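You operate a simulated robot arm through the tools that you are given. There is no shell and no other tool. Be economical: measure what you need, move in short steps, check, and stop when the job is done.

You run a simulated two-armed robot. Do the job below in one go: nothing can be reset, and whatever is moved stays where it is left.

## Task
Hand the small loaf across to your other hand and put it in the bread bin.
Fine: it lies lengthwise in the bin; the lid ends shut.

The check looks at the end state, three seconds after you hand in, the way a careful person would. Anything else that was tipped, shoved, dropped, spilled or broken makes it a failure. Lids that push on must go on centred and level and be pressed home; caps that screw on are set level and turned clockwise until they are tight.

## Robot
Two 6-joint arms with two-finger parallel grippers on one trunk, on a base that drives. Base frame: it is fixed to the floor where the robot stands at the start and does not move with it; the origin is under the middle of the robot, x ahead of it, y to its left, z up. Readings come in mm, rad, newtons and seconds.
The left shoulder is at the start at [70, 166, 1415], the right one opposite. With the tool pointing down near the work surface each hand reaches from about 640 to 840 mm from the robot's upright axis, wherever it stands, measured 20 degrees to its own side. Places, roughly: bread bin lid [900, 100, 1100]; bread bin [900, 100, 900]. Payload 3.91 kg a hand.
The tool frame of a hand sits at the grasp point between the pads (the TCP): z along the fingers, y along the line on which they close. The tips reach 30 mm beyond it. The gripper opens to 110 mm. The fingers are 20 mm wide and 10 mm thick; the gripper's body (48 by 112 mm) begins 55 mm behind the TCP.
Orientation is that of the tool frame in the base frame, as a unit quaternion [x, y, z, w]. With the fingers straight down and closing along the base's y, the tool's x points along the base's -x, its y along +y and its z along -z.

## Interface
- The arms move only by the tool arm_command. It takes "left_plan", "right_plan" or both (then of equal length, played together; a hand with none holds still); each is one flat list of numbers, 7 for each row, row after row: the shift along the base's x, y, z in units of 50 mm (1.0 is 50 mm), then the turn, a rotation vector about the base's x, y, z in units of 8 degrees (1.0 is 8 degrees), then the gripper command, from -1 (shut) to 1 (fully open), values between in proportion. In form: [tx, ty, tz, wx, wy, wz, jaw, tx, ty, tz, wx, wy, wz, jaw, ...]. A call has 1 to 20 rows; each row shifts and turns the commanded pose from where the row before left it. A call with a number of a shift or a turn outside -1 to 1 is refused whole. A row lasts 0.2 s, in which the tool goes at most 50 mm and 0.15 rad; a call with a longer step from one row to the next is refused whole, and so is a gripper value outside its range. Where a pose cannot be reached the arm comes as near as it can. A force on the tool above 80 N (or 10 N above the force at the start of the call, whichever is more), or a blocked arm, ends the call early, and 0.2 s more pass. Each finger travels about 108 mm/s and halts on what it meets, pressing with about 26 N; the grip force reading is that of the motor and also rises with nothing between the fingers. The clock runs only during rows and for 0.2 s after the last one: add rows that do not move to give the fingers time. The reply holds the time, the measured pose of the TCP, the force on the tool along the base axes, the opening and the grip force, in the units named above and with some noise, and new pictures: "show" is both (left out), scene, wrist or none (wrist: the cameras of the hands that moved).
- Cameras (640 x 400 px; columns grow to the right, rows downward): "scene" is now at [130.4, -0.1, 1629.1]; the picture's right is [0.03, -1.00, 0.00], its down [-0.71, -0.02, -0.71] and it looks along [0.71, 0.02, -0.71] (base axes); focal length 268 px, centre (320, 200). "left" rides on the left gripper at [77, -7, -114] in its tool frame; the picture's right is [0.09, 1.00, 0.00], its down [-0.80, 0.07, -0.59] and it looks along [-0.59, 0.05, 0.80] (tool axes); focal length 270 px, centre (320, 200). "right" rides on the right gripper at [77, 7, -114] in its tool frame; the picture's right is [-0.09, 1.00, 0.00], its down [-0.80, -0.07, -0.59] and it looks along [-0.59, -0.05, 0.80] (tool axes); focal length 270 px, centre (320, 200). There is no depth. A picture from a camera that has moved, and an enlarged one, comes with that camera's place and axes in the base frame and with its lens.
- move_column(by): slides the trunk up (or, below 0, down) by that many mm; the arms and the scene camera ride with it, the base frame stays. It gives what a move gives, with no picture.
- base_move(legs): drives the robot by 1 to 6 legs, each [ahead, left, turn to the left] in mm, mm and rad, along the robot's own axes; the way and the turn of a leg run together, so that a leg with both is an arc; at most 1500 mm and 3.142 rad a leg. The arms and the cameras ride along, it lands a little off, and it stops where it bumps. It gives what a move gives, and a new picture of the scene camera.
- turn_head(pan, tilt): turns the head with the scene camera to pan (to the left, within 1.501 rad either way) and tilt (down, from -0.506 to 1.204), counted from straight ahead of the robot. It gives what a move gives, and a new picture of the scene camera.
- enlarge(camera, box): a new picture of the part [left, top, right, bottom] of that camera's present view, enlarged. The clock stands still meanwhile.
- close_job(): hands the job in; it is judged then, once.

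Work in short steps. Places have to be worked out from the pictures, the camera data and where the tool is seen: move nearer, look again, correct. Check each grasp and each placing, and mend what went wrong. You have 120 turns and 260 pictures in all, those below and enlarged ones among them. Open the grippers and draw the arms clear of the work before you hand the job in, unless the task says otherwise; then end with one line.

The tools are called after "Emit:" by a JSON object that holds its "name" and its "arguments". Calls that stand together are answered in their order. arm_command: Moves the arms, as the interface text tells. Its arguments: {"type":"object","properties":{"left_plan":{"type":"array","items":{"type":"number"}},"right_plan":{"type":"array","items":{"type":"number"}},"show":{"type":"string","enum":["both","scene","wrist","none"]}},"required":[]} The other tools are called the same way: move_column (by) slides the trunk up or down; base_move (legs) drives the base; turn_head (pan, tilt) turns the head that bears the scene camera; enlarge (camera, box) takes an enlarged picture of a part of a camera's view; close_job () hands the job in.

At the start:

```text
time: 0.0
left_eef_pos: [614.5, 318.3, 998.7]
left_ee_rot: [0.0, 1.0, 0.0, 0.0]
left_force: [0.9, 0.7, 0.7]
left_grip_width: 110.0
left_gripper_force: 0.1
right_eef_pos: [596.1, -324.2, 1000.7]
right_ee_rot: [0.0, 1.0, -0.001, 0.0]
right_force: [0.2, 0.8, -0.9]
right_grip_width: 110.3
right_gripper_force: 0.1
trunk travel left (down, up): [-910.0, 30.0]
robot x, y, heading: [5.0, 0.4, -0.002]
head pan, tilt: [0.033, 0.784]
```

scene: 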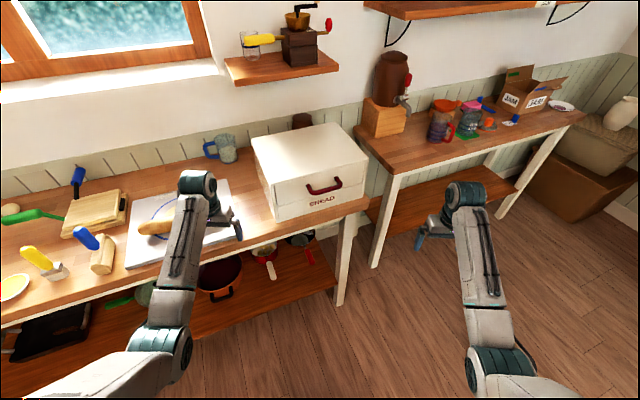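
right: 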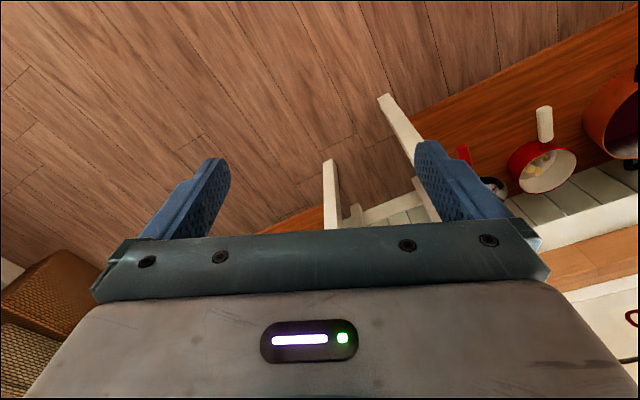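
left: 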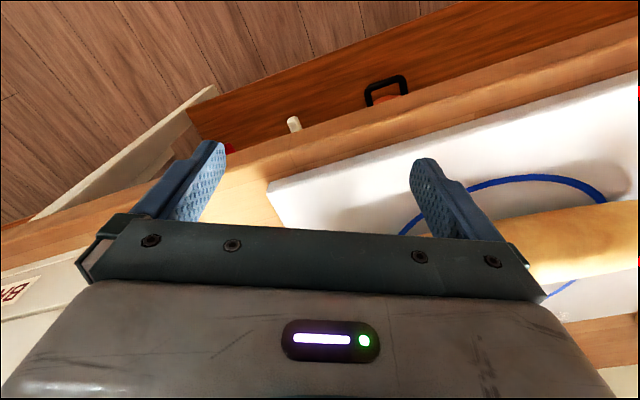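

I'll look closer at the bin and the loaf area before moving.

Emit:
{"name": "enlarge", "arguments": {"camera": "scene", "box": [230, 100, 390, 230]}}

Emit:
{"name": "enlarge", "arguments": {"camera": "scene", "box": [0, 150, 260, 310]}}

```text
3.08 times, centred on (310, 165) of scene
camera zoom: at [130.4, -0.1, 1629.1], right [0.03, -1.0, 0.0], down [-0.71, -0.02, -0.71], along [0.71, 0.02, -0.71], focal length 825 px, centre (351, 308)
```

zoom: 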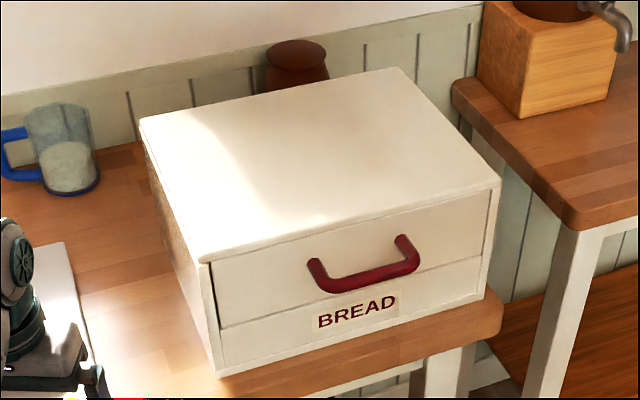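

```text
2.46 times, centred on (130, 230) of scene
camera zoom: at [130.4, -0.1, 1629.1], right [0.03, -1.0, 0.0], down [-0.71, -0.02, -0.71], along [0.71, 0.02, -0.71], focal length 660 px, centre (788, 126)
```

zoom: 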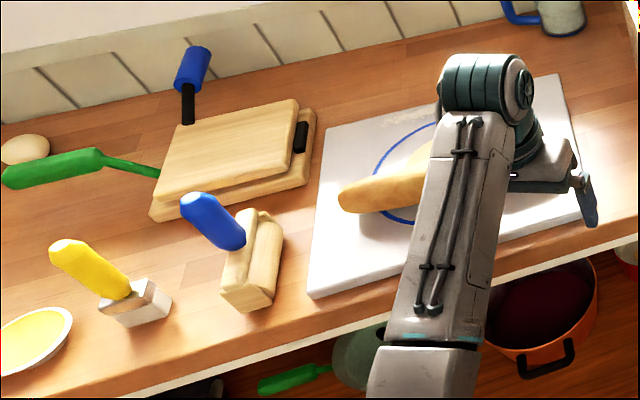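

The bin has a front panel with a red handle; I need to see how the lid is hinged. Zooming on its seams.

Emit:
{"name": "enlarge", "arguments": {"camera": "scene", "box": [275, 155, 325, 225]}}

Emit:
{"name": "enlarge", "arguments": {"camera": "scene", "box": [325, 125, 375, 210]}}

```text
5.71 times, centred on (300, 190) of scene
camera zoom: at [130.4, -0.1, 1629.1], right [0.03, -1.0, 0.0], down [-0.71, -0.02, -0.71], along [0.71, 0.02, -0.71], focal length 1532 px, centre (434, 257)
```

zoom: 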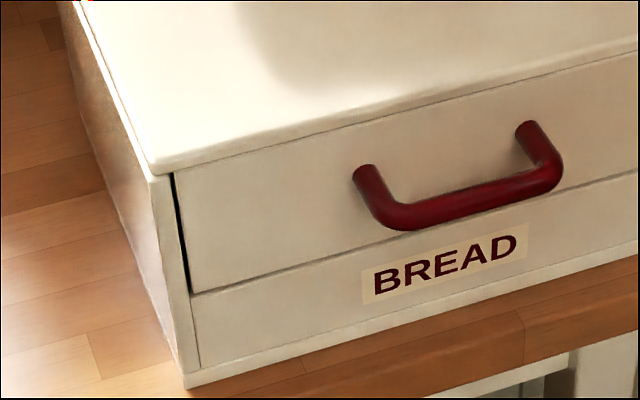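

```text
4.71 times, centred on (350, 168) of scene
camera zoom: at [130.4, -0.1, 1629.1], right [0.03, -1.0, 0.0], down [-0.71, -0.02, -0.71], along [0.71, 0.02, -0.71], focal length 1261 px, centre (179, 353)
```

zoom: 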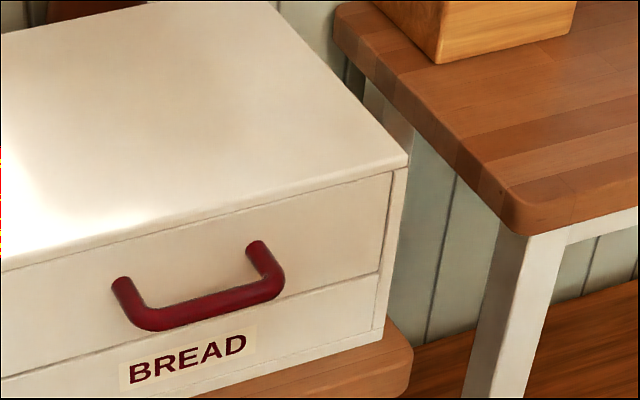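

The flap sits between the side walls, above a fixed sill; handle nearer its top suggests a bottom hinge. The bench is turned about 24° left of me, so I raise both hands clear before turning the base.

Emit:
{"name": "arm_command", "arguments": {"left_plan": [0, 0, 1, 0, 0, 0, 1, 0, 0, 1, 0, 0, 0, 1, 0, 0, 1, 0, 0, 0, 1, 0, 0, 1, 0, 0, 0, 1, -1, 0, 0, 0, 0, 0, 1], "right_plan": [0, 0, 1, 0, 0, 0, 1, 0, 0, 1, 0, 0, 0, 1, 0, 0, 1, 0, 0, 0, 1, 0, 0, 1, 0, 0, 0, 1, -1, 0, 0, 0, 0, 0, 1], "show": "scene"}}

```text
time: 1.2
left_eef_pos: [670.2, 352.4, 1065.2]
left_ee_rot: [0.0, 1.0, -0.001, 0.003]
left_force: [-0.6, -0.2, 0.0]
left_grip_width: 110.1
left_gripper_force: 0.2
left hand out of reach, approached as far as the arm can: row 1, 2, 3, 4, 5
right_eef_pos: [645.2, -365.4, 1049.8]
right_ee_rot: [0.0, 1.0, 0.0, 0.003]
right_force: [0.2, 0.3, -0.1]
right_grip_width: 110.1
right_gripper_force: 0.0
right hand out of reach, approached as far as the arm can: row 1, 2, 3, 4, 5
trunk travel left (down, up): [-910.0, 30.0]
robot x, y, heading: [-2.6, -2.3, -0.001]
head pan, tilt: [0.033, 0.784]
camera scene: at [126.5, -0.6, 1629.6], right [0.03, -1.0, 0.0], down [-0.7, -0.02, -0.71], along [0.71, 0.02, -0.7], focal length 268 px, centre (320, 200)
```

scene: 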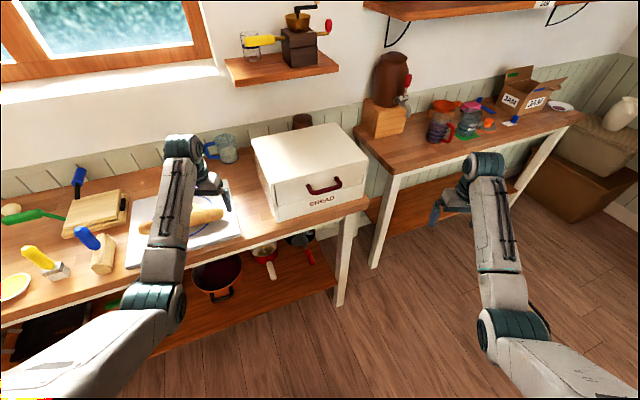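

The hands got only ~60 mm up with the tool down, so I back off first, then turn to face the bench square.

Emit:
{"name": "base_move", "arguments": {"legs": [[-250, 0, 0], [0, 0, 0.42]]}}

```text
time: 4.3
left_eef_pos: [224.2, 592.5, 1063.3]
left_ee_rot: [-0.207, 0.978, 0.0, 0.001]
left_force: [0.2, 0.2, -0.1]
left_grip_width: 110.1
left_gripper_force: 0.1
right_eef_pos: [491.7, -72.8, 1047.2]
right_ee_rot: [-0.206, 0.978, 0.002, 0.0]
right_force: [-0.6, 0.4, 0.7]
right_grip_width: 109.9
right_gripper_force: 0.1
trunk travel left (down, up): [-910.0, 30.0]
robot x, y, heading: [-249.1, -3.9, 0.42]
head pan, tilt: [0.033, 0.784]
camera scene: at [-129.5, 52.0, 1629.0], right [0.43, -0.9, 0.0], down [-0.64, -0.31, -0.71], along [0.64, 0.31, -0.71], focal length 268 px, centre (320, 200)
```

scene: 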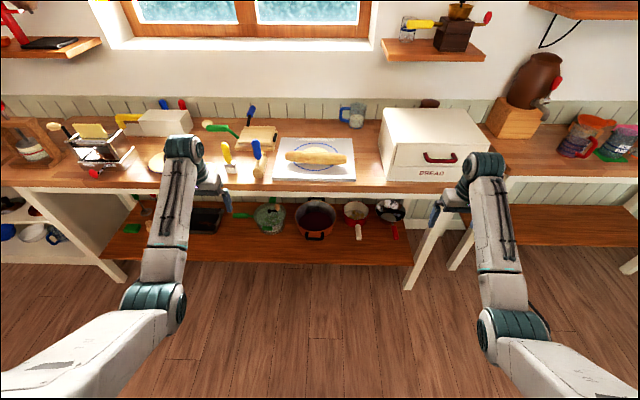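

Now square to the bench. I zoom on loaf and bin to place them.

Emit:
{"name": "enlarge", "arguments": {"camera": "scene", "box": [260, 90, 500, 210]}}

Emit:
{"name": "enlarge", "arguments": {"camera": "scene", "box": [260, 120, 380, 200]}}

```text
2.67 times, centred on (380, 150) of scene
camera zoom: at [-129.5, 52.0, 1629.0], right [0.43, -0.9, 0.0], down [-0.64, -0.31, -0.71], along [0.64, 0.31, -0.71], focal length 715 px, centre (160, 333)
```

zoom: 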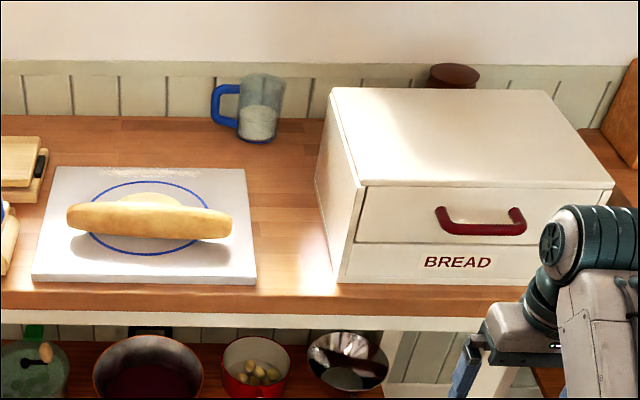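

```text
5.00 times, centred on (320, 160) of scene
camera zoom: at [-129.5, 52.0, 1629.0], right [0.43, -0.9, 0.0], down [-0.64, -0.31, -0.71], along [0.64, 0.31, -0.71], focal length 1340 px, centre (320, 400)
```

zoom: 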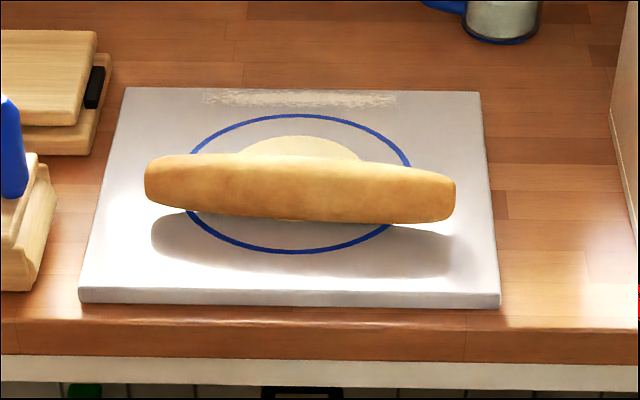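

Estimates (robot frame, as I stand now): loaf 250 mm long, ~50 thick, centre ahead 1016/left 47; bin front at ahead 938, from −229 to −558; handle bar at ahead 894, left −400, z 1069; flap z 1008–1100. In free space I now pitch the right hand to horizontal pointing at the bench.

Emit:
{"name": "arm_command", "arguments": {"right_plan": [0, 0, 0, 0.3825, -0.856, 0, 1, 0, 0, 0, 0.3825, -0.856, 0, 1, 0, 0, 0, 0.3825, -0.856, 0, 1, 0, 0, 0, 0.3825, -0.856, 0, 1, 0, 0, 0, 0.3825, -0.856, 0, 1, 0, 0, 0, 0.3825, -0.856, 0, 1, 0, 0, 0, 0.3825, -0.856, 0, 1, 0, 0, 0, 0.3825, -0.856, 0, 1, 0, 0, 0, 0.3825, -0.856, 0, 1, 0, 0, 0, 0.3825, -0.856, 0, 1, 0, 0, 0, 0.3825, -0.856, 0, 1, 0, 0, 0, 0.3825, -0.856, 0, 1], "show": "scene"}}

```text
time: 6.9
left_eef_pos: [223.3, 594.0, 1064.3]
left_ee_rot: [-0.207, 0.978, 0.001, 0.002]
left_force: [0.6, -0.3, 1.1]
left_grip_width: 110.0
left_gripper_force: 0.1
right_eef_pos: [489.8, -70.6, 1047.0]
right_ee_rot: [-0.146, 0.691, 0.149, 0.692]
right_force: [0.6, -0.1, -0.1]
right_grip_width: 110.0
right_gripper_force: 0.1
trunk travel left (down, up): [-910.0, 30.0]
robot x, y, heading: [-251.3, 3.0, 0.413]
head pan, tilt: [0.033, 0.784]
camera scene: at [-130.6, 53.3, 1629.1], right [0.43, -0.9, 0.0], down [-0.64, -0.31, -0.71], along [0.64, 0.31, -0.71], focal length 268 px, centre (320, 200)
```

scene: 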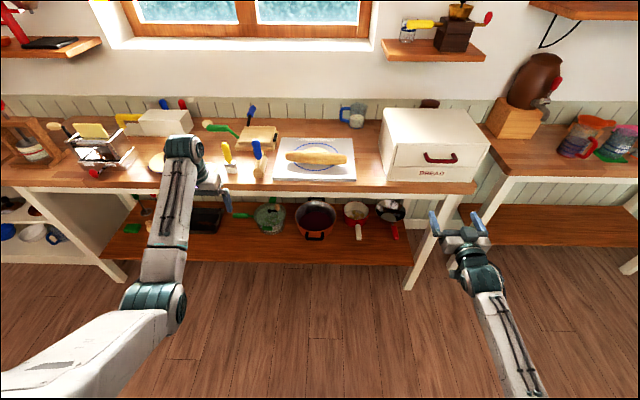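

Pitch worked fully. Now roll the right hand 90° so it closes vertically.

Emit:
{"name": "arm_command", "arguments": {"right_plan": [0, 0, 0, 0.856, 0.3825, 0, 1, 0, 0, 0, 0.856, 0.3825, 0, 1, 0, 0, 0, 0.856, 0.3825, 0, 1, 0, 0, 0, 0.856, 0.3825, 0, 1, 0, 0, 0, 0.856, 0.3825, 0, 1, 0, 0, 0, 0.856, 0.3825, 0, 1, 0, 0, 0, 0.856, 0.3825, 0, 1, 0, 0, 0, 0.856, 0.3825, 0, 1, 0, 0, 0, 0.856, 0.3825, 0, 1, 0, 0, 0, 0.856, 0.3825, 0, 1, 0, 0, 0, 0.856, 0.3825, 0, 1, 0, 0, 0, 0.856, 0.3825, 0, 1]}}

```text
time: 9.5
left_eef_pos: [223.3, 593.3, 1063.8]
left_ee_rot: [-0.207, 0.978, 0.0, 0.002]
left_force: [0.3, 0.0, -0.3]
left_grip_width: 110.0
left_gripper_force: 0.1
right_eef_pos: [490.2, -72.4, 1046.4]
right_ee_rot: [0.387, 0.592, 0.593, 0.384]
right_force: [0.2, -0.4, -0.3]
right_grip_width: 109.9
right_gripper_force: 0.0
trunk travel left (down, up): [-910.0, 30.0]
robot x, y, heading: [-248.7, 1.1, 0.415]
head pan, tilt: [0.033, 0.784]
camera scene: at [-130.7, 53.1, 1629.1], right [0.43, -0.9, 0.0], down [-0.64, -0.31, -0.71], along [0.64, 0.31, -0.71], focal length 268 px, centre (320, 200)
camera right: at [356.2, -48.1, 1054.0], right [0.04, -0.09, 1.0], down [-0.22, -0.97, -0.07], along [0.98, -0.21, -0.06], focal length 270 px, centre (320, 200)
```

scene: 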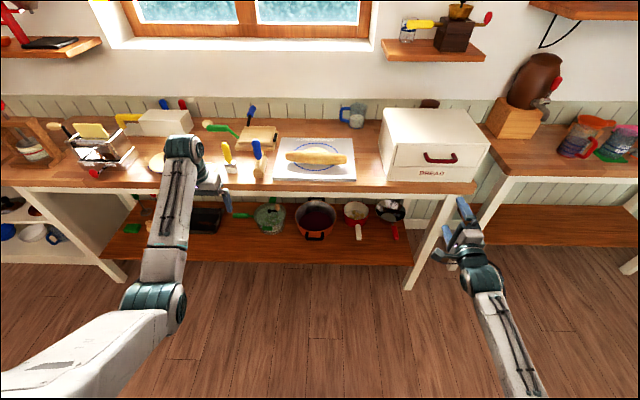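
right: 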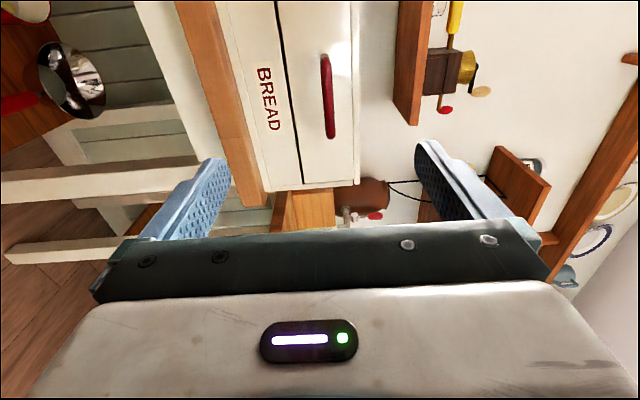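

The right wrist camera sees the flap and handle well. I drive 150 mm nearer and 35 mm right; both hands remain short of the bench edge.

Emit:
{"name": "base_move", "arguments": {"legs": [[150, -35, 0]]}}

Emit:
{"name": "enlarge", "arguments": {"camera": "right", "box": [160, 0, 480, 200]}}

```text
time: 10.9
left_eef_pos: [376.2, 624.6, 1065.2]
left_ee_rot: [-0.208, 0.978, 0.001, 0.003]
left_force: [-0.2, 0.4, 0.3]
left_grip_width: 109.9
left_gripper_force: 0.1
right_eef_pos: [644.9, -41.3, 1048.7]
right_ee_rot: [0.385, 0.592, 0.594, 0.385]
right_force: [-0.3, -0.1, 0.4]
right_grip_width: 110.0
right_gripper_force: 0.1
trunk travel left (down, up): [-910.0, 30.0]
robot x, y, heading: [-88.9, 30.2, 0.417]
head pan, tilt: [0.033, 0.784]
camera scene: at [21.8, 82.8, 1629.5], right [0.44, -0.9, 0.0], down [-0.63, -0.31, -0.71], along [0.64, 0.31, -0.7], focal length 268 px, centre (320, 200)
```

scene: 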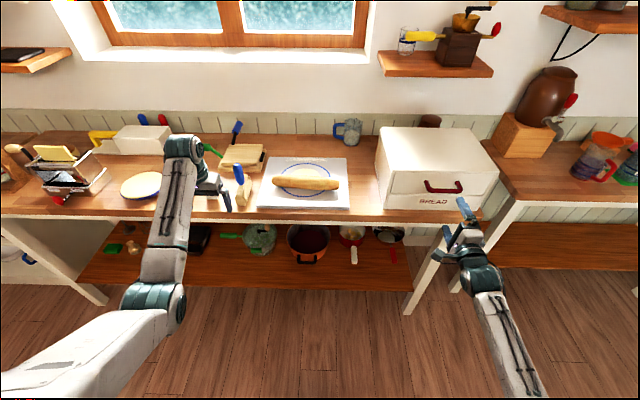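

```text
2.00 times, centred on (320, 100) of right
camera zoom: at [510.2, -17.3, 1055.5], right [0.03, -0.08, 1.0], down [-0.22, -0.97, -0.07], along [0.98, -0.21, -0.05], focal length 541 px, centre (320, 400)
```

zoom: 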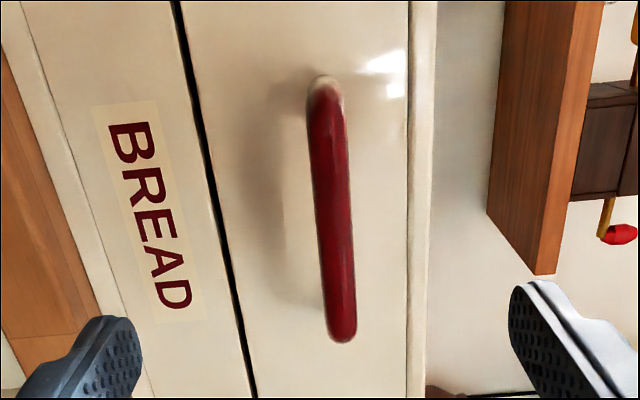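

Bar sits at about z 1054, lateral −292 (bench frame) versus my TCP −300, ~100 mm ahead. I narrow the jaw to 50 mm and go 60 mm ahead.

Emit:
{"name": "arm_command", "arguments": {"right_plan": [0, 0, 0.04, 0, 0, 0, -0.09, 0.548, 0.244, 0.04, 0, 0, 0, -0.09, 0.548, 0.244, 0, 0, 0, 0, -0.09], "show": "wrist"}}

Emit:
{"name": "enlarge", "arguments": {"camera": "scene", "box": [370, 120, 510, 260]}}

```text
time: 11.7
left_eef_pos: [381.5, 626.6, 1061.6]
left_ee_rot: [-0.207, 0.978, 0.0, 0.0]
left_force: [0.0, 0.4, -0.7]
left_grip_width: 110.0
left_gripper_force: 0.0
right_eef_pos: [705.0, -17.2, 1049.7]
right_ee_rot: [0.387, 0.594, 0.592, 0.384]
right_force: [0.0, 0.9, 0.8]
right_grip_width: 50.2
right_gripper_force: 0.1
trunk travel left (down, up): [-910.0, 30.0]
robot x, y, heading: [-91.3, 31.3, 0.422]
head pan, tilt: [0.033, 0.784]
camera right: at [570.5, 7.1, 1056.2], right [0.04, -0.08, 1.0], down [-0.22, -0.97, -0.07], along [0.98, -0.21, -0.06], focal length 270 px, centre (320, 200)
```

right: 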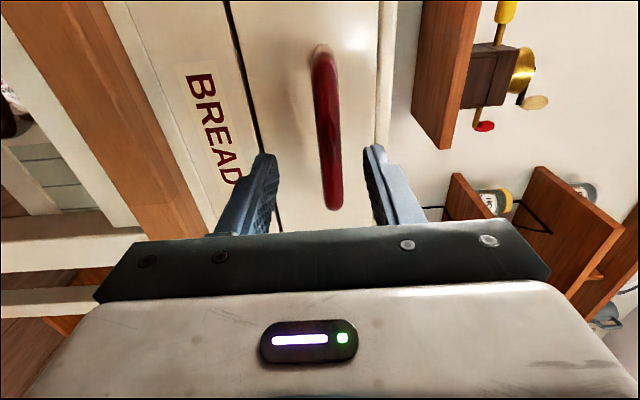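

```text
2.86 times, centred on (440, 190) of scene
camera zoom: at [29.3, 85.4, 1628.7], right [0.44, -0.9, 0.0], down [-0.64, -0.31, -0.71], along [0.64, 0.31, -0.71], focal length 766 px, centre (-23, 229)
```

zoom: 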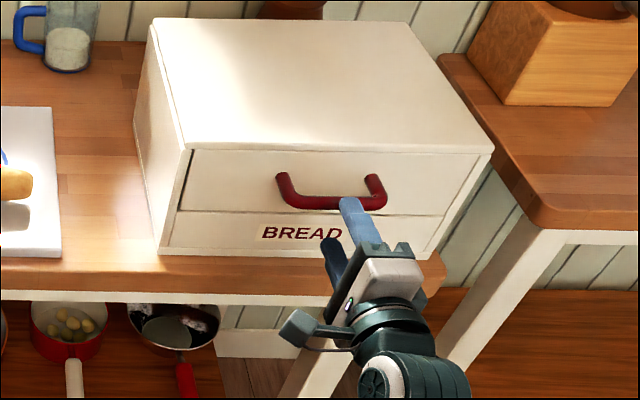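

The jaw brackets the bar height but sits ~15 mm right of its middle and ~6 mm low. Correct and go 25 mm closer.

Emit:
{"name": "arm_command", "arguments": {"right_plan": [-0.1, 0.22, 0.12, 0, 0, 0, -0.09, 0.46, 0.2, 0, 0, 0, 0, -0.09], "show": "wrist"}}

Emit:
{"name": "enlarge", "arguments": {"camera": "scene", "box": [410, 150, 490, 230]}}

```text
time: 12.3
left_eef_pos: [380.5, 625.7, 1061.7]
left_ee_rot: [-0.208, 0.978, 0.0, 0.0]
left_force: [0.0, -0.1, -1.1]
left_grip_width: 110.1
left_gripper_force: 0.1
right_eef_pos: [722.1, 6.3, 1053.5]
right_ee_rot: [0.387, 0.593, 0.593, 0.383]
right_force: [0.1, 0.1, 0.0]
right_grip_width: 50.2
right_gripper_force: 0.1
trunk travel left (down, up): [-910.0, 30.0]
robot x, y, heading: [-93.5, 28.3, 0.421]
head pan, tilt: [0.033, 0.784]
camera right: at [587.8, 29.9, 1061.2], right [0.04, -0.08, 1.0], down [-0.22, -0.97, -0.07], along [0.98, -0.21, -0.06], focal length 270 px, centre (320, 200)
```

right: 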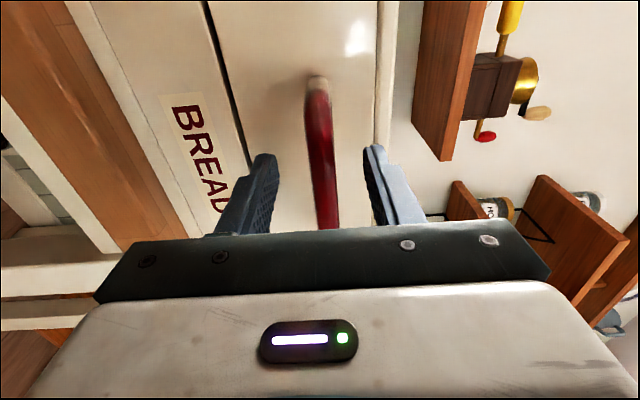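

```text
5.00 times, centred on (450, 190) of scene
camera zoom: at [29.2, 85.7, 1628.7], right [0.44, -0.9, 0.0], down [-0.64, -0.31, -0.71], along [0.64, 0.31, -0.71], focal length 1340 px, centre (-330, 250)
```

zoom: 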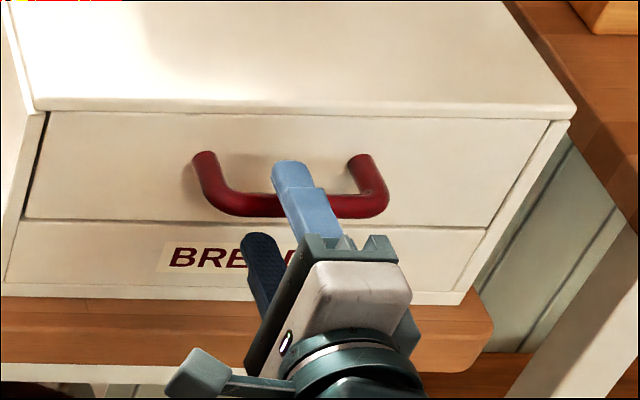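

Upper finger is over the bar, well centred. I go 12 mm further and close on the bar.

Emit:
{"name": "arm_command", "arguments": {"right_plan": [0.22, 0.1, 0, 0, 0, 0, -0.09, 0, 0, 0, 0, 0, 0, -1, 0, 0, 0, 0, 0, 0, -1, 0, 0, 0, 0, 0, 0, -1], "show": "wrist"}}

Emit:
{"name": "enlarge", "arguments": {"camera": "scene", "box": [410, 150, 490, 230]}}

```text
time: 13.3
left_eef_pos: [377.6, 624.4, 1063.8]
left_ee_rot: [-0.208, 0.978, -0.001, 0.002]
left_force: [-0.6, -0.3, -0.1]
left_grip_width: 109.9
left_gripper_force: 0.0
right_eef_pos: [730.5, 9.8, 1054.8]
right_ee_rot: [0.387, 0.593, 0.593, 0.384]
right_force: [-5.2, -1.4, -5.8]
right_grip_width: 15.6
right_gripper_force: 44.9
trunk travel left (down, up): [-910.0, 30.0]
robot x, y, heading: [-96.5, 29.7, 0.424]
head pan, tilt: [0.033, 0.784]
camera right: at [595.5, 33.1, 1062.4], right [0.04, -0.08, 1.0], down [-0.22, -0.97, -0.07], along [0.98, -0.21, -0.06], focal length 270 px, centre (320, 200)
```

right: 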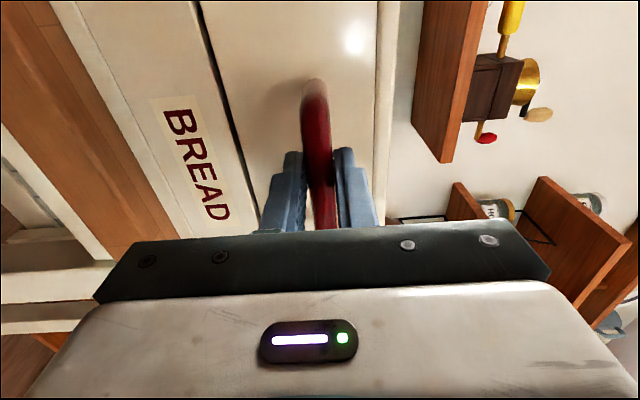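

```text
5.00 times, centred on (450, 190) of scene
camera zoom: at [25.3, 83.6, 1629.1], right [0.44, -0.9, 0.0], down [-0.63, -0.31, -0.71], along [0.64, 0.31, -0.71], focal length 1340 px, centre (-330, 250)
```

zoom: 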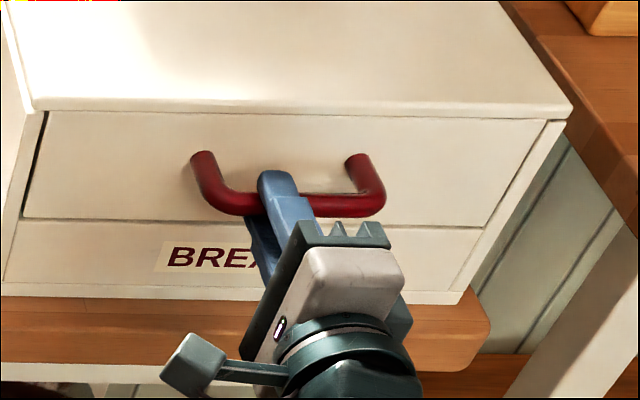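

Bar gripped (15.6 mm). I pull 12 mm straight out and read the forces to learn which way the flap swings.

Emit:
{"name": "arm_command", "arguments": {"right_plan": [-0.11, -0.05, 0, 0, 0, 0, -1, -0.11, -0.05, 0, 0, 0, 0, -1, 0, 0, 0, 0, 0, 0, -1], "show": "wrist"}}

Emit:
{"name": "enlarge", "arguments": {"camera": "scene", "box": [370, 120, 510, 260]}}

```text
time: 14.1
left_eef_pos: [382.1, 627.0, 1059.8]
left_ee_rot: [-0.208, 0.978, 0.0, -0.001]
left_force: [0.8, 0.8, 0.2]
left_grip_width: 109.8
left_gripper_force: 0.1
right_eef_pos: [723.8, 5.8, 1053.8]
right_ee_rot: [0.386, 0.592, 0.594, 0.383]
right_force: [25.8, 10.0, 5.6]
right_grip_width: 15.2
right_gripper_force: 45.0
trunk travel left (down, up): [-910.0, 30.0]
robot x, y, heading: [-91.0, 31.6, 0.414]
head pan, tilt: [0.033, 0.784]
camera right: at [589.9, 31.0, 1062.2], right [0.04, -0.08, 1.0], down [-0.22, -0.97, -0.07], along [0.98, -0.21, -0.06], focal length 270 px, centre (320, 200)
```

right: 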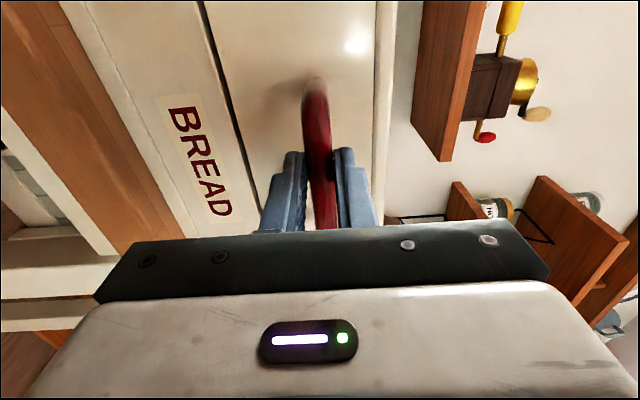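

```text
2.86 times, centred on (440, 190) of scene
camera zoom: at [31.9, 86.9, 1628.6], right [0.44, -0.9, 0.0], down [-0.64, -0.31, -0.71], along [0.63, 0.31, -0.71], focal length 766 px, centre (-23, 229)
```

zoom: 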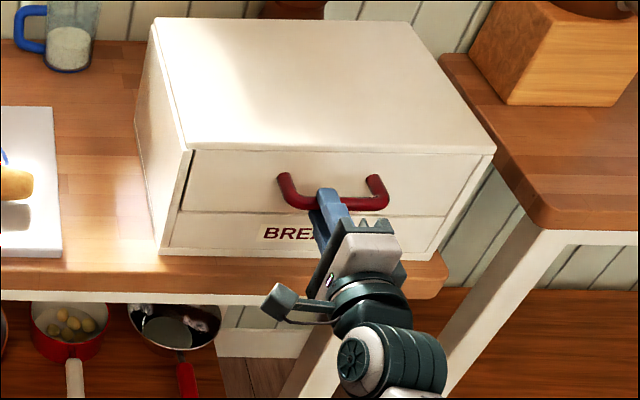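

Straight pull meets ~28 N without motion; upward force on the tool rose by 11 N, hinting at a top hinge. I test by adding a little upward motion.

Emit:
{"name": "arm_command", "arguments": {"right_plan": [0, 0, 0.1, 0, 0, 0, -1, 0, 0, 0.1, 0, 0, 0, -1, 0, 0, 0, 0, 0, 0, -1], "show": "none"}}

Emit:
{"name": "enlarge", "arguments": {"camera": "right", "box": [160, 0, 480, 200]}}

```text
time: 14.9
left_eef_pos: [383.1, 627.0, 1060.7]
left_ee_rot: [-0.208, 0.978, -0.001, -0.002]
left_force: [-0.1, -0.5, 0.8]
left_grip_width: 110.0
left_gripper_force: 0.1
right_eef_pos: [724.1, 6.8, 1063.6]
right_ee_rot: [0.387, 0.593, 0.593, 0.383]
right_force: [18.0, 9.9, -3.1]
right_grip_width: 15.6
right_gripper_force: 45.5
trunk travel left (down, up): [-910.0, 30.0]
robot x, y, heading: [-91.6, 27.3, 0.42]
head pan, tilt: [0.033, 0.784]
```

```text
2.00 times, centred on (320, 100) of right
camera zoom: at [588.8, 30.6, 1070.0], right [0.04, -0.08, 1.0], down [-0.22, -0.97, -0.07], along [0.98, -0.21, -0.06], focal length 541 px, centre (320, 400)
```

zoom: 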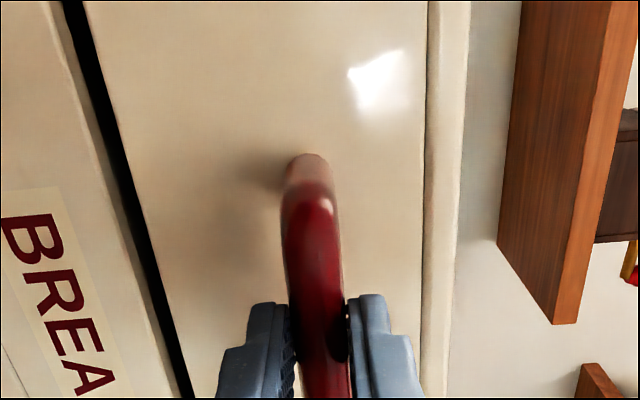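

The gap at the bottom widened: the flap is hinged at the top and swings up. I follow the arc to ~45°.

Emit:
{"name": "arm_command", "arguments": {"right_plan": [0, 0, 0.16, 0, 0, 0, -1, 0, 0, 0.16, 0, 0, 0, -1, -0.01, -0.005, 0.16, 0, 0, 0, -1, 0, 0, 0.14, 0, 0, 0, -1, 0, 0, 0, 0, 0, 0, -1], "show": "wrist"}}

Emit:
{"name": "enlarge", "arguments": {"camera": "scene", "box": [370, 120, 510, 260]}}

```text
time: 16.1
left_eef_pos: [382.5, 625.6, 1062.5]
left_ee_rot: [-0.208, 0.978, 0.001, 0.0]
left_force: [0.6, 0.6, -0.4]
left_grip_width: 109.9
left_gripper_force: 0.1
right_eef_pos: [721.7, 5.3, 1095.9]
right_ee_rot: [0.387, 0.594, 0.593, 0.383]
right_force: [5.5, 5.4, -5.1]
right_grip_width: 15.7
right_gripper_force: 45.9
trunk travel left (down, up): [-910.0, 30.0]
robot x, y, heading: [-91.5, 27.0, 0.416]
head pan, tilt: [0.033, 0.784]
camera right: at [586.3, 29.4, 1102.7], right [0.04, -0.08, 1.0], down [-0.22, -0.97, -0.07], along [0.98, -0.21, -0.06], focal length 270 px, centre (320, 200)
```

right: 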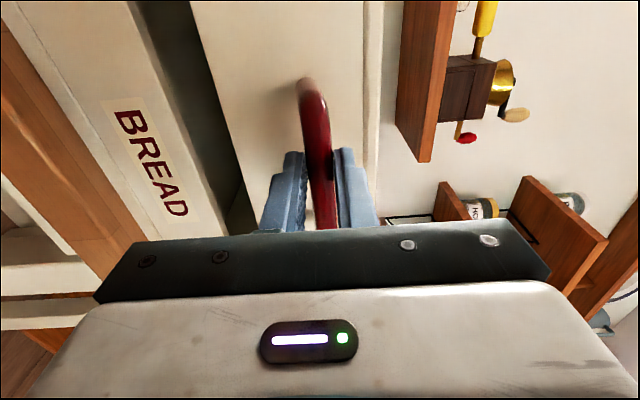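

```text
2.86 times, centred on (440, 190) of scene
camera zoom: at [29.0, 85.3, 1628.8], right [0.44, -0.9, 0.0], down [-0.64, -0.31, -0.71], along [0.64, 0.31, -0.71], focal length 766 px, centre (-23, 229)
```

zoom: 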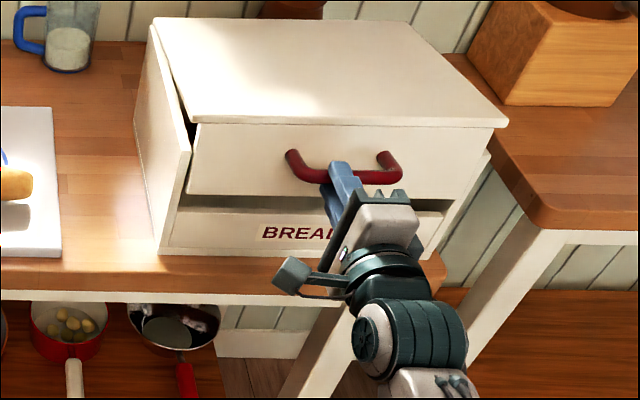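

The whole top with the front panel lifts as one lid, hinged at the back edge. To reach the full arc I must stand nearer, so I lower the lid back, release and back the hand off, while pitching the left hand up and back out of the way.

Emit:
{"name": "arm_command", "arguments": {"right_plan": [0, 0, -0.16, 0, 0, 0, -1, 0, 0, -0.16, 0, 0, 0, -1, 0, 0, -0.16, 0, 0, 0, -1, 0, 0, -0.16, 0, 0, 0, -1, 0.08, 0.035, -0.16, 0, 0, 0, -1, 0.08, 0.035, 0, 0, 0, 0, -1, 0, 0, 0, 0, 0, 0, -0.09, 0, 0, 0, 0, 0, 0, -0.09, -0.4, -0.18, 0, 0, 0, 0, -0.09, -0.73, -0.32, 0, 0, 0, 0, -0.09], "left_plan": [0, 0, 0, 0.3825, -0.856, 0, 1, 0, 0, 0, 0.3825, -0.856, 0, 1, 0, 0, 0, 0.3825, -0.856, 0, 1, 0, 0, 0, 0.3825, -0.856, 0, 1, 0, 0, 0, 0.3825, -0.856, 0, 1, 0, 0, 0, 0.3825, -0.856, 0, 1, 0, 0, 0, 0.3825, -0.856, 0, 1, 0, 0, 0, 0.3825, -0.856, 0, 1, -0.73, -0.32, 0, 0.3825, -0.856, 0, 1, -0.73, -0.32, 0, 0.3825, -0.856, 0, 1], "show": "scene"}}

```text
time: 18.3
left_eef_pos: [301.9, 591.1, 1066.3]
left_ee_rot: [-0.163, 0.773, 0.128, 0.599]
left_force: [-0.1, -0.4, 0.7]
left_grip_width: 109.9
left_gripper_force: 0.0
right_eef_pos: [666.4, -19.6, 1062.1]
right_ee_rot: [0.386, 0.591, 0.595, 0.384]
right_force: [0.3, -0.5, 0.2]
right_grip_width: 49.9
right_gripper_force: 0.0
trunk travel left (down, up): [-910.0, 30.0]
robot x, y, heading: [-92.6, 31.2, 0.421]
head pan, tilt: [0.033, 0.784]
camera scene: at [19.6, 80.9, 1629.8], right [0.44, -0.9, 0.0], down [-0.63, -0.31, -0.71], along [0.64, 0.31, -0.7], focal length 268 px, centre (320, 200)
```

scene: 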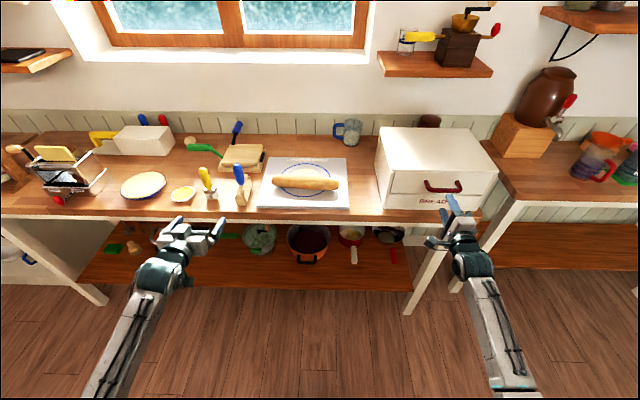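

Lid shut again. I withdraw the right hand 90 mm more, then drive 120 mm ahead and 100 mm right.

Emit:
{"name": "arm_command", "arguments": {"right_plan": [-0.82, -0.37, 0, 0, 0, 0, -0.09, -0.82, -0.37, 0, 0, 0, 0, -0.09], "show": "none"}}

Emit:
{"name": "base_move", "arguments": {"legs": [[0, -100, 0], [120, 0, 0]]}}

```text
time: 18.9
left_eef_pos: [300.2, 590.2, 1066.0]
left_ee_rot: [-0.164, 0.773, 0.128, 0.599]
left_force: [-0.3, 0.6, 0.0]
left_grip_width: 110.3
left_gripper_force: 0.0
right_eef_pos: [582.6, -57.9, 1061.7]
right_ee_rot: [0.385, 0.592, 0.595, 0.384]
right_force: [-0.4, 0.2, 1.2]
right_grip_width: 49.8
right_gripper_force: 0.1
trunk travel left (down, up): [-910.0, 30.0]
robot x, y, heading: [-92.1, 32.8, 0.418]
head pan, tilt: [0.033, 0.784]
```

```text
time: 20.9
left_eef_pos: [452.7, 549.7, 1065.2]
left_ee_rot: [-0.166, 0.774, 0.13, 0.597]
left_force: [0.6, -0.7, 0.8]
left_grip_width: 110.0
left_gripper_force: 0.1
right_eef_pos: [736.3, -96.5, 1059.9]
right_ee_rot: [0.385, 0.592, 0.596, 0.382]
right_force: [0.4, -0.4, -0.5]
right_grip_width: 49.9
right_gripper_force: 0.1
trunk travel left (down, up): [-910.0, 30.0]
robot x, y, heading: [57.2, -10.7, 0.42]
head pan, tilt: [0.033, 0.784]
camera scene: at [173.1, 38.3, 1629.4], right [0.44, -0.9, 0.0], down [-0.63, -0.31, -0.71], along [0.64, 0.31, -0.7], focal length 268 px, centre (320, 200)
```

scene: 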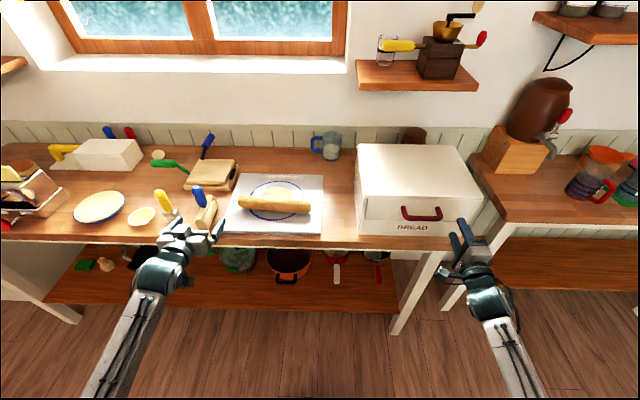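

Right TCP is ~99 mm right of and 38 mm short of the grip spot used before. I back 15 mm, slide left, then advance and grip the bar.

Emit:
{"name": "arm_command", "arguments": {"right_plan": [-0.274, -0.122, -0.1, 0, 0, 0, -0.09, -0.4, 0.905, 0, 0, 0, 0, -0.09, -0.4, 0.905, 0, 0, 0, 0, -0.09]}}

Emit:
{"name": "enlarge", "arguments": {"camera": "scene", "box": [390, 160, 490, 280]}}

```text
time: 21.7
left_eef_pos: [452.8, 554.4, 1060.7]
left_ee_rot: [-0.167, 0.775, 0.127, 0.596]
left_force: [-0.5, 0.4, -0.1]
left_grip_width: 110.2
left_gripper_force: 0.1
right_eef_pos: [682.1, -6.0, 1054.3]
right_ee_rot: [0.384, 0.595, 0.593, 0.383]
right_force: [0.4, 0.6, -0.1]
right_grip_width: 49.9
right_gripper_force: 0.0
trunk travel left (down, up): [-910.0, 30.0]
robot x, y, heading: [56.5, -12.3, 0.424]
head pan, tilt: [0.033, 0.784]
camera scene: at [174.4, 47.4, 1628.9], right [0.44, -0.9, 0.0], down [-0.63, -0.31, -0.71], along [0.64, 0.31, -0.71], focal length 268 px, centre (320, 200)
camera right: at [547.1, 17.9, 1062.2], right [0.04, -0.08, 1.0], down [-0.21, -0.97, -0.07], along [0.98, -0.21, -0.05], focal length 270 px, centre (320, 200)
```

scene: 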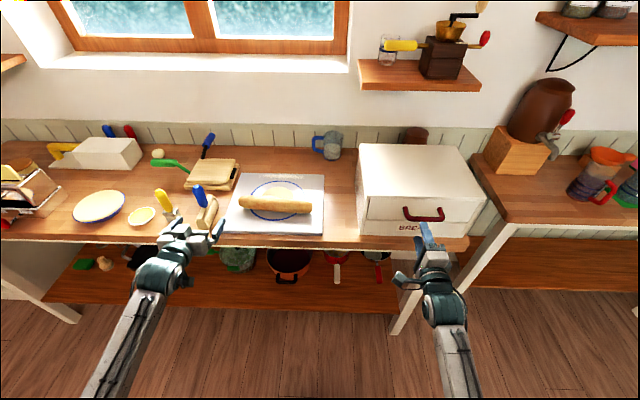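
right: 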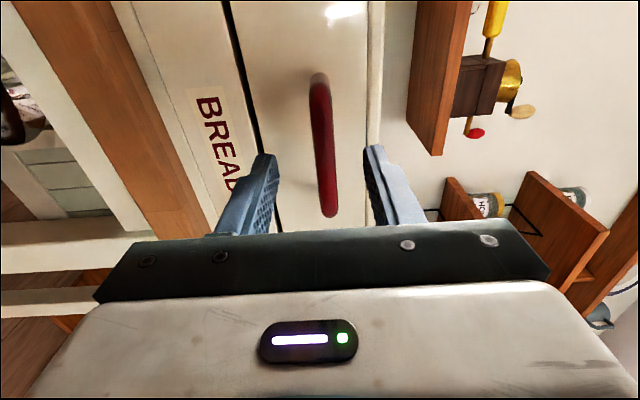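

```text
3.33 times, centred on (440, 220) of scene
camera zoom: at [174.4, 47.4, 1628.9], right [0.44, -0.9, 0.0], down [-0.63, -0.31, -0.71], along [0.64, 0.31, -0.71], focal length 894 px, centre (-80, 133)
```

zoom: 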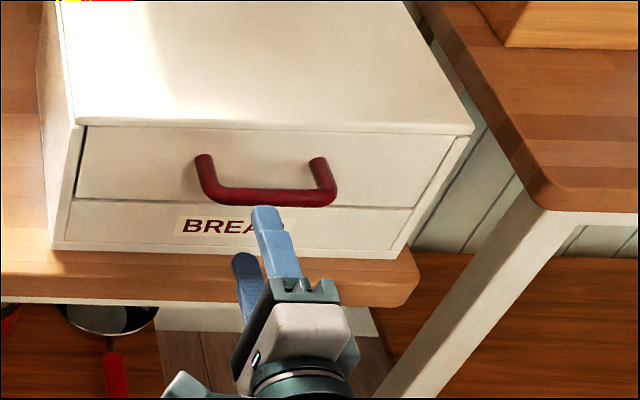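

Aligned. I go 50 mm ahead and grip the bar.

Emit:
{"name": "arm_command", "arguments": {"right_plan": [0.46, 0.205, 0, 0, 0, 0, -0.09, 0.46, 0.205, 0, 0, 0, 0, -0.09, 0, 0, 0, 0, 0, 0, -1, 0, 0, 0, 0, 0, 0, -1, 0, 0, 0, 0, 0, 0, -1], "show": "wrist"}}

```text
time: 22.9
left_eef_pos: [452.3, 552.6, 1063.3]
left_ee_rot: [-0.167, 0.775, 0.128, 0.596]
left_force: [1.1, -0.1, 0.4]
left_grip_width: 110.0
left_gripper_force: 0.2
right_eef_pos: [729.1, 11.8, 1055.0]
right_ee_rot: [0.385, 0.592, 0.596, 0.383]
right_force: [10.1, 7.2, 7.8]
right_grip_width: 15.6
right_gripper_force: 45.0
trunk travel left (down, up): [-910.0, 30.0]
robot x, y, heading: [53.5, -14.7, 0.423]
head pan, tilt: [0.033, 0.784]
camera right: at [594.2, 34.9, 1061.7], right [0.04, -0.08, 1.0], down [-0.21, -0.97, -0.07], along [0.98, -0.21, -0.05], focal length 270 px, centre (320, 200)
```

right: 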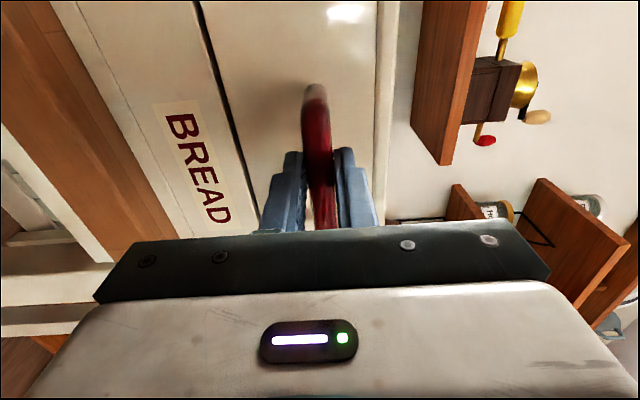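

Gripped. I swing the lid up along its arc to about 30°.

Emit:
{"name": "arm_command", "arguments": {"right_plan": [-0.053, -0.024, 0.532, 0, 0, 0, -1, -0.009, -0.004, 0.534, 0, 0, 0, -1, 0.033, 0.015, 0.534, 0, 0, 0, -1, 0.075, 0.033, 0.528, 0, 0, 0, -1, 0.119, 0.053, 0.52, 0, 0, 0, -1, 0.157, 0.07, 0.506, 0, 0, 0, -1]}}

```text
time: 24.3
left_eef_pos: [453.5, 551.9, 1062.2]
left_ee_rot: [-0.167, 0.775, 0.129, 0.596]
left_force: [0.6, 0.4, 0.5]
left_grip_width: 109.7
left_gripper_force: 0.1
right_eef_pos: [745.4, 18.2, 1213.4]
right_ee_rot: [0.384, 0.593, 0.594, 0.384]
right_force: [-0.5, 5.9, -3.6]
right_grip_width: 15.9
right_gripper_force: 44.6
trunk travel left (down, up): [-910.0, 30.0]
robot x, y, heading: [58.5, -14.7, 0.424]
head pan, tilt: [0.033, 0.784]
camera scene: at [175.0, 43.1, 1629.0], right [0.44, -0.9, 0.0], down [-0.63, -0.31, -0.71], along [0.64, 0.31, -0.71], focal length 268 px, centre (320, 200)
camera right: at [610.7, 41.7, 1220.6], right [0.04, -0.08, 1.0], down [-0.21, -0.97, -0.07], along [0.98, -0.21, -0.05], focal length 270 px, centre (320, 200)
```

scene: 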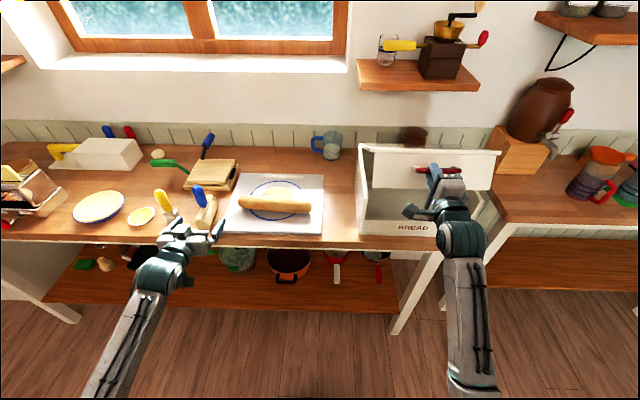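
right: 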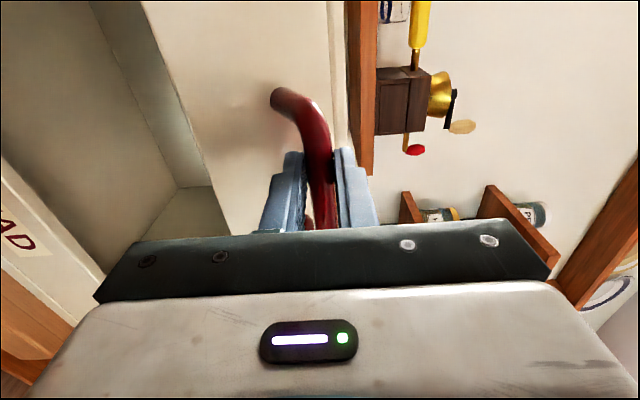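

Lid follows with small forces. A wall shelf's front is near n≈1020, z≈1280, so I proceed carefully to 60°.

Emit:
{"name": "arm_command", "arguments": {"right_plan": [0.197, 0.088, 0.488, 0, 0, 0, -1, 0.236, 0.105, 0.468, 0, 0, 0, -1, 0.272, 0.121, 0.444, 0, 0, 0, -1, 0.307, 0.136, 0.416, 0, 0, 0, -1, 0.338, 0.15, 0.386, 0, 0, 0, -1, 0.369, 0.164, 0.352, 0, 0, 0, -1]}}

```text
time: 25.7
left_eef_pos: [454.0, 553.5, 1062.1]
left_ee_rot: [-0.167, 0.775, 0.129, 0.596]
left_force: [-0.1, 0.6, -0.1]
left_grip_width: 109.8
left_gripper_force: 0.0
right_eef_pos: [832.0, 56.2, 1338.4]
right_ee_rot: [0.385, 0.594, 0.593, 0.383]
right_force: [1.1, 7.2, -4.1]
right_grip_width: 15.6
right_gripper_force: 44.9
trunk travel left (down, up): [-910.0, 30.0]
robot x, y, heading: [55.5, -11.8, 0.424]
head pan, tilt: [0.033, 0.784]
camera scene: at [175.7, 44.4, 1628.9], right [0.44, -0.9, 0.0], down [-0.63, -0.31, -0.71], along [0.64, 0.31, -0.71], focal length 268 px, centre (320, 200)
camera right: at [696.5, 79.7, 1346.2], right [0.04, -0.08, 1.0], down [-0.21, -0.97, -0.07], along [0.98, -0.21, -0.06], focal length 270 px, centre (320, 200)
```

scene: 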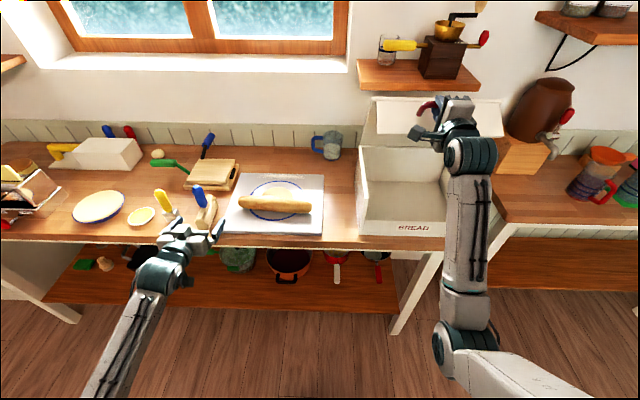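
right: 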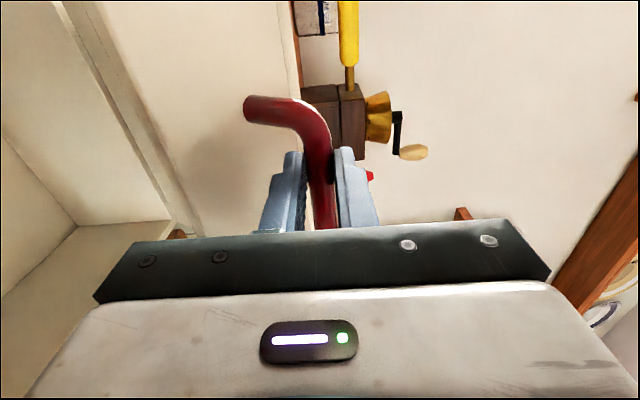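

Going well; continue to about 80°.

Emit:
{"name": "arm_command", "arguments": {"right_plan": [0.395, 0.175, 0.316, 0, 0, 0, -1, 0.415, 0.184, 0.276, 0, 0, 0, -1, 0.442, 0.197, 0.236, 0, 0, 0, -1, 0.453, 0.201, 0.192, 0, 0, 0, -1]}}

Emit:
{"name": "enlarge", "arguments": {"camera": "scene", "box": [340, 0, 520, 240]}}

```text
time: 26.7
left_eef_pos: [453.6, 552.8, 1062.2]
left_ee_rot: [-0.167, 0.775, 0.128, 0.596]
left_force: [-1.2, -0.1, -0.3]
left_grip_width: 109.9
left_gripper_force: 0.1
right_eef_pos: [917.8, 95.2, 1389.8]
right_ee_rot: [0.384, 0.594, 0.594, 0.383]
right_force: [1.0, 7.0, -4.6]
right_grip_width: 15.7
right_gripper_force: 45.4
trunk travel left (down, up): [-910.0, 30.0]
robot x, y, heading: [56.5, -12.2, 0.423]
head pan, tilt: [0.033, 0.784]
camera scene: at [175.5, 44.0, 1628.9], right [0.44, -0.9, 0.0], down [-0.63, -0.31, -0.71], along [0.64, 0.31, -0.71], focal length 268 px, centre (320, 200)
camera right: at [782.1, 118.1, 1397.1], right [0.04, -0.08, 1.0], down [-0.21, -0.97, -0.07], along [0.98, -0.21, -0.05], focal length 270 px, centre (320, 200)
```

scene: 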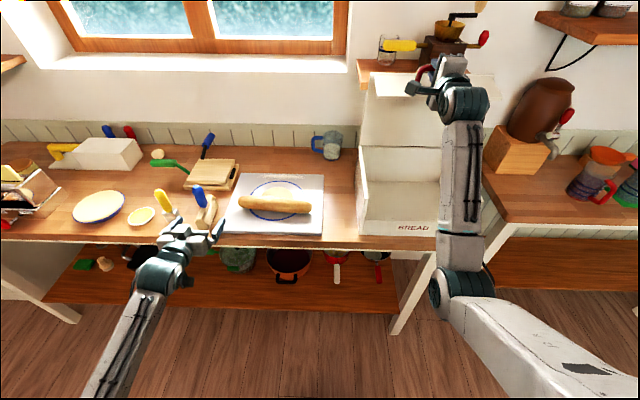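
right: 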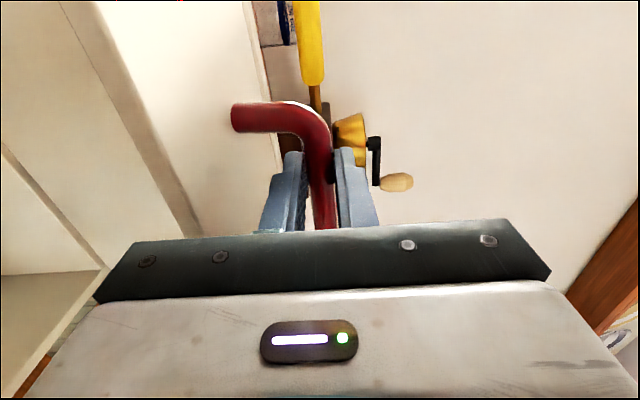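

```text
1.67 times, centred on (430, 120) of scene
camera zoom: at [175.5, 44.0, 1628.9], right [0.44, -0.9, 0.0], down [-0.63, -0.31, -0.71], along [0.64, 0.31, -0.71], focal length 447 px, centre (137, 333)
```

zoom: 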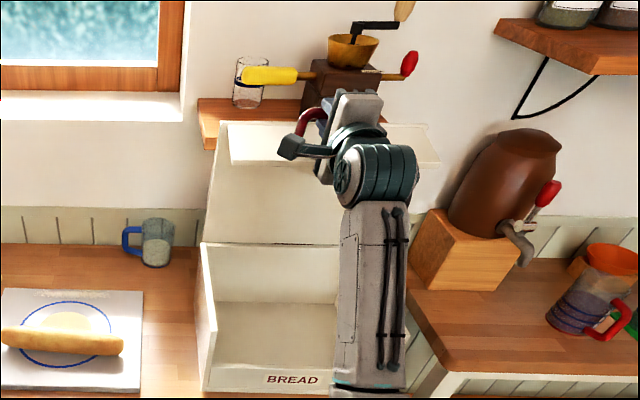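

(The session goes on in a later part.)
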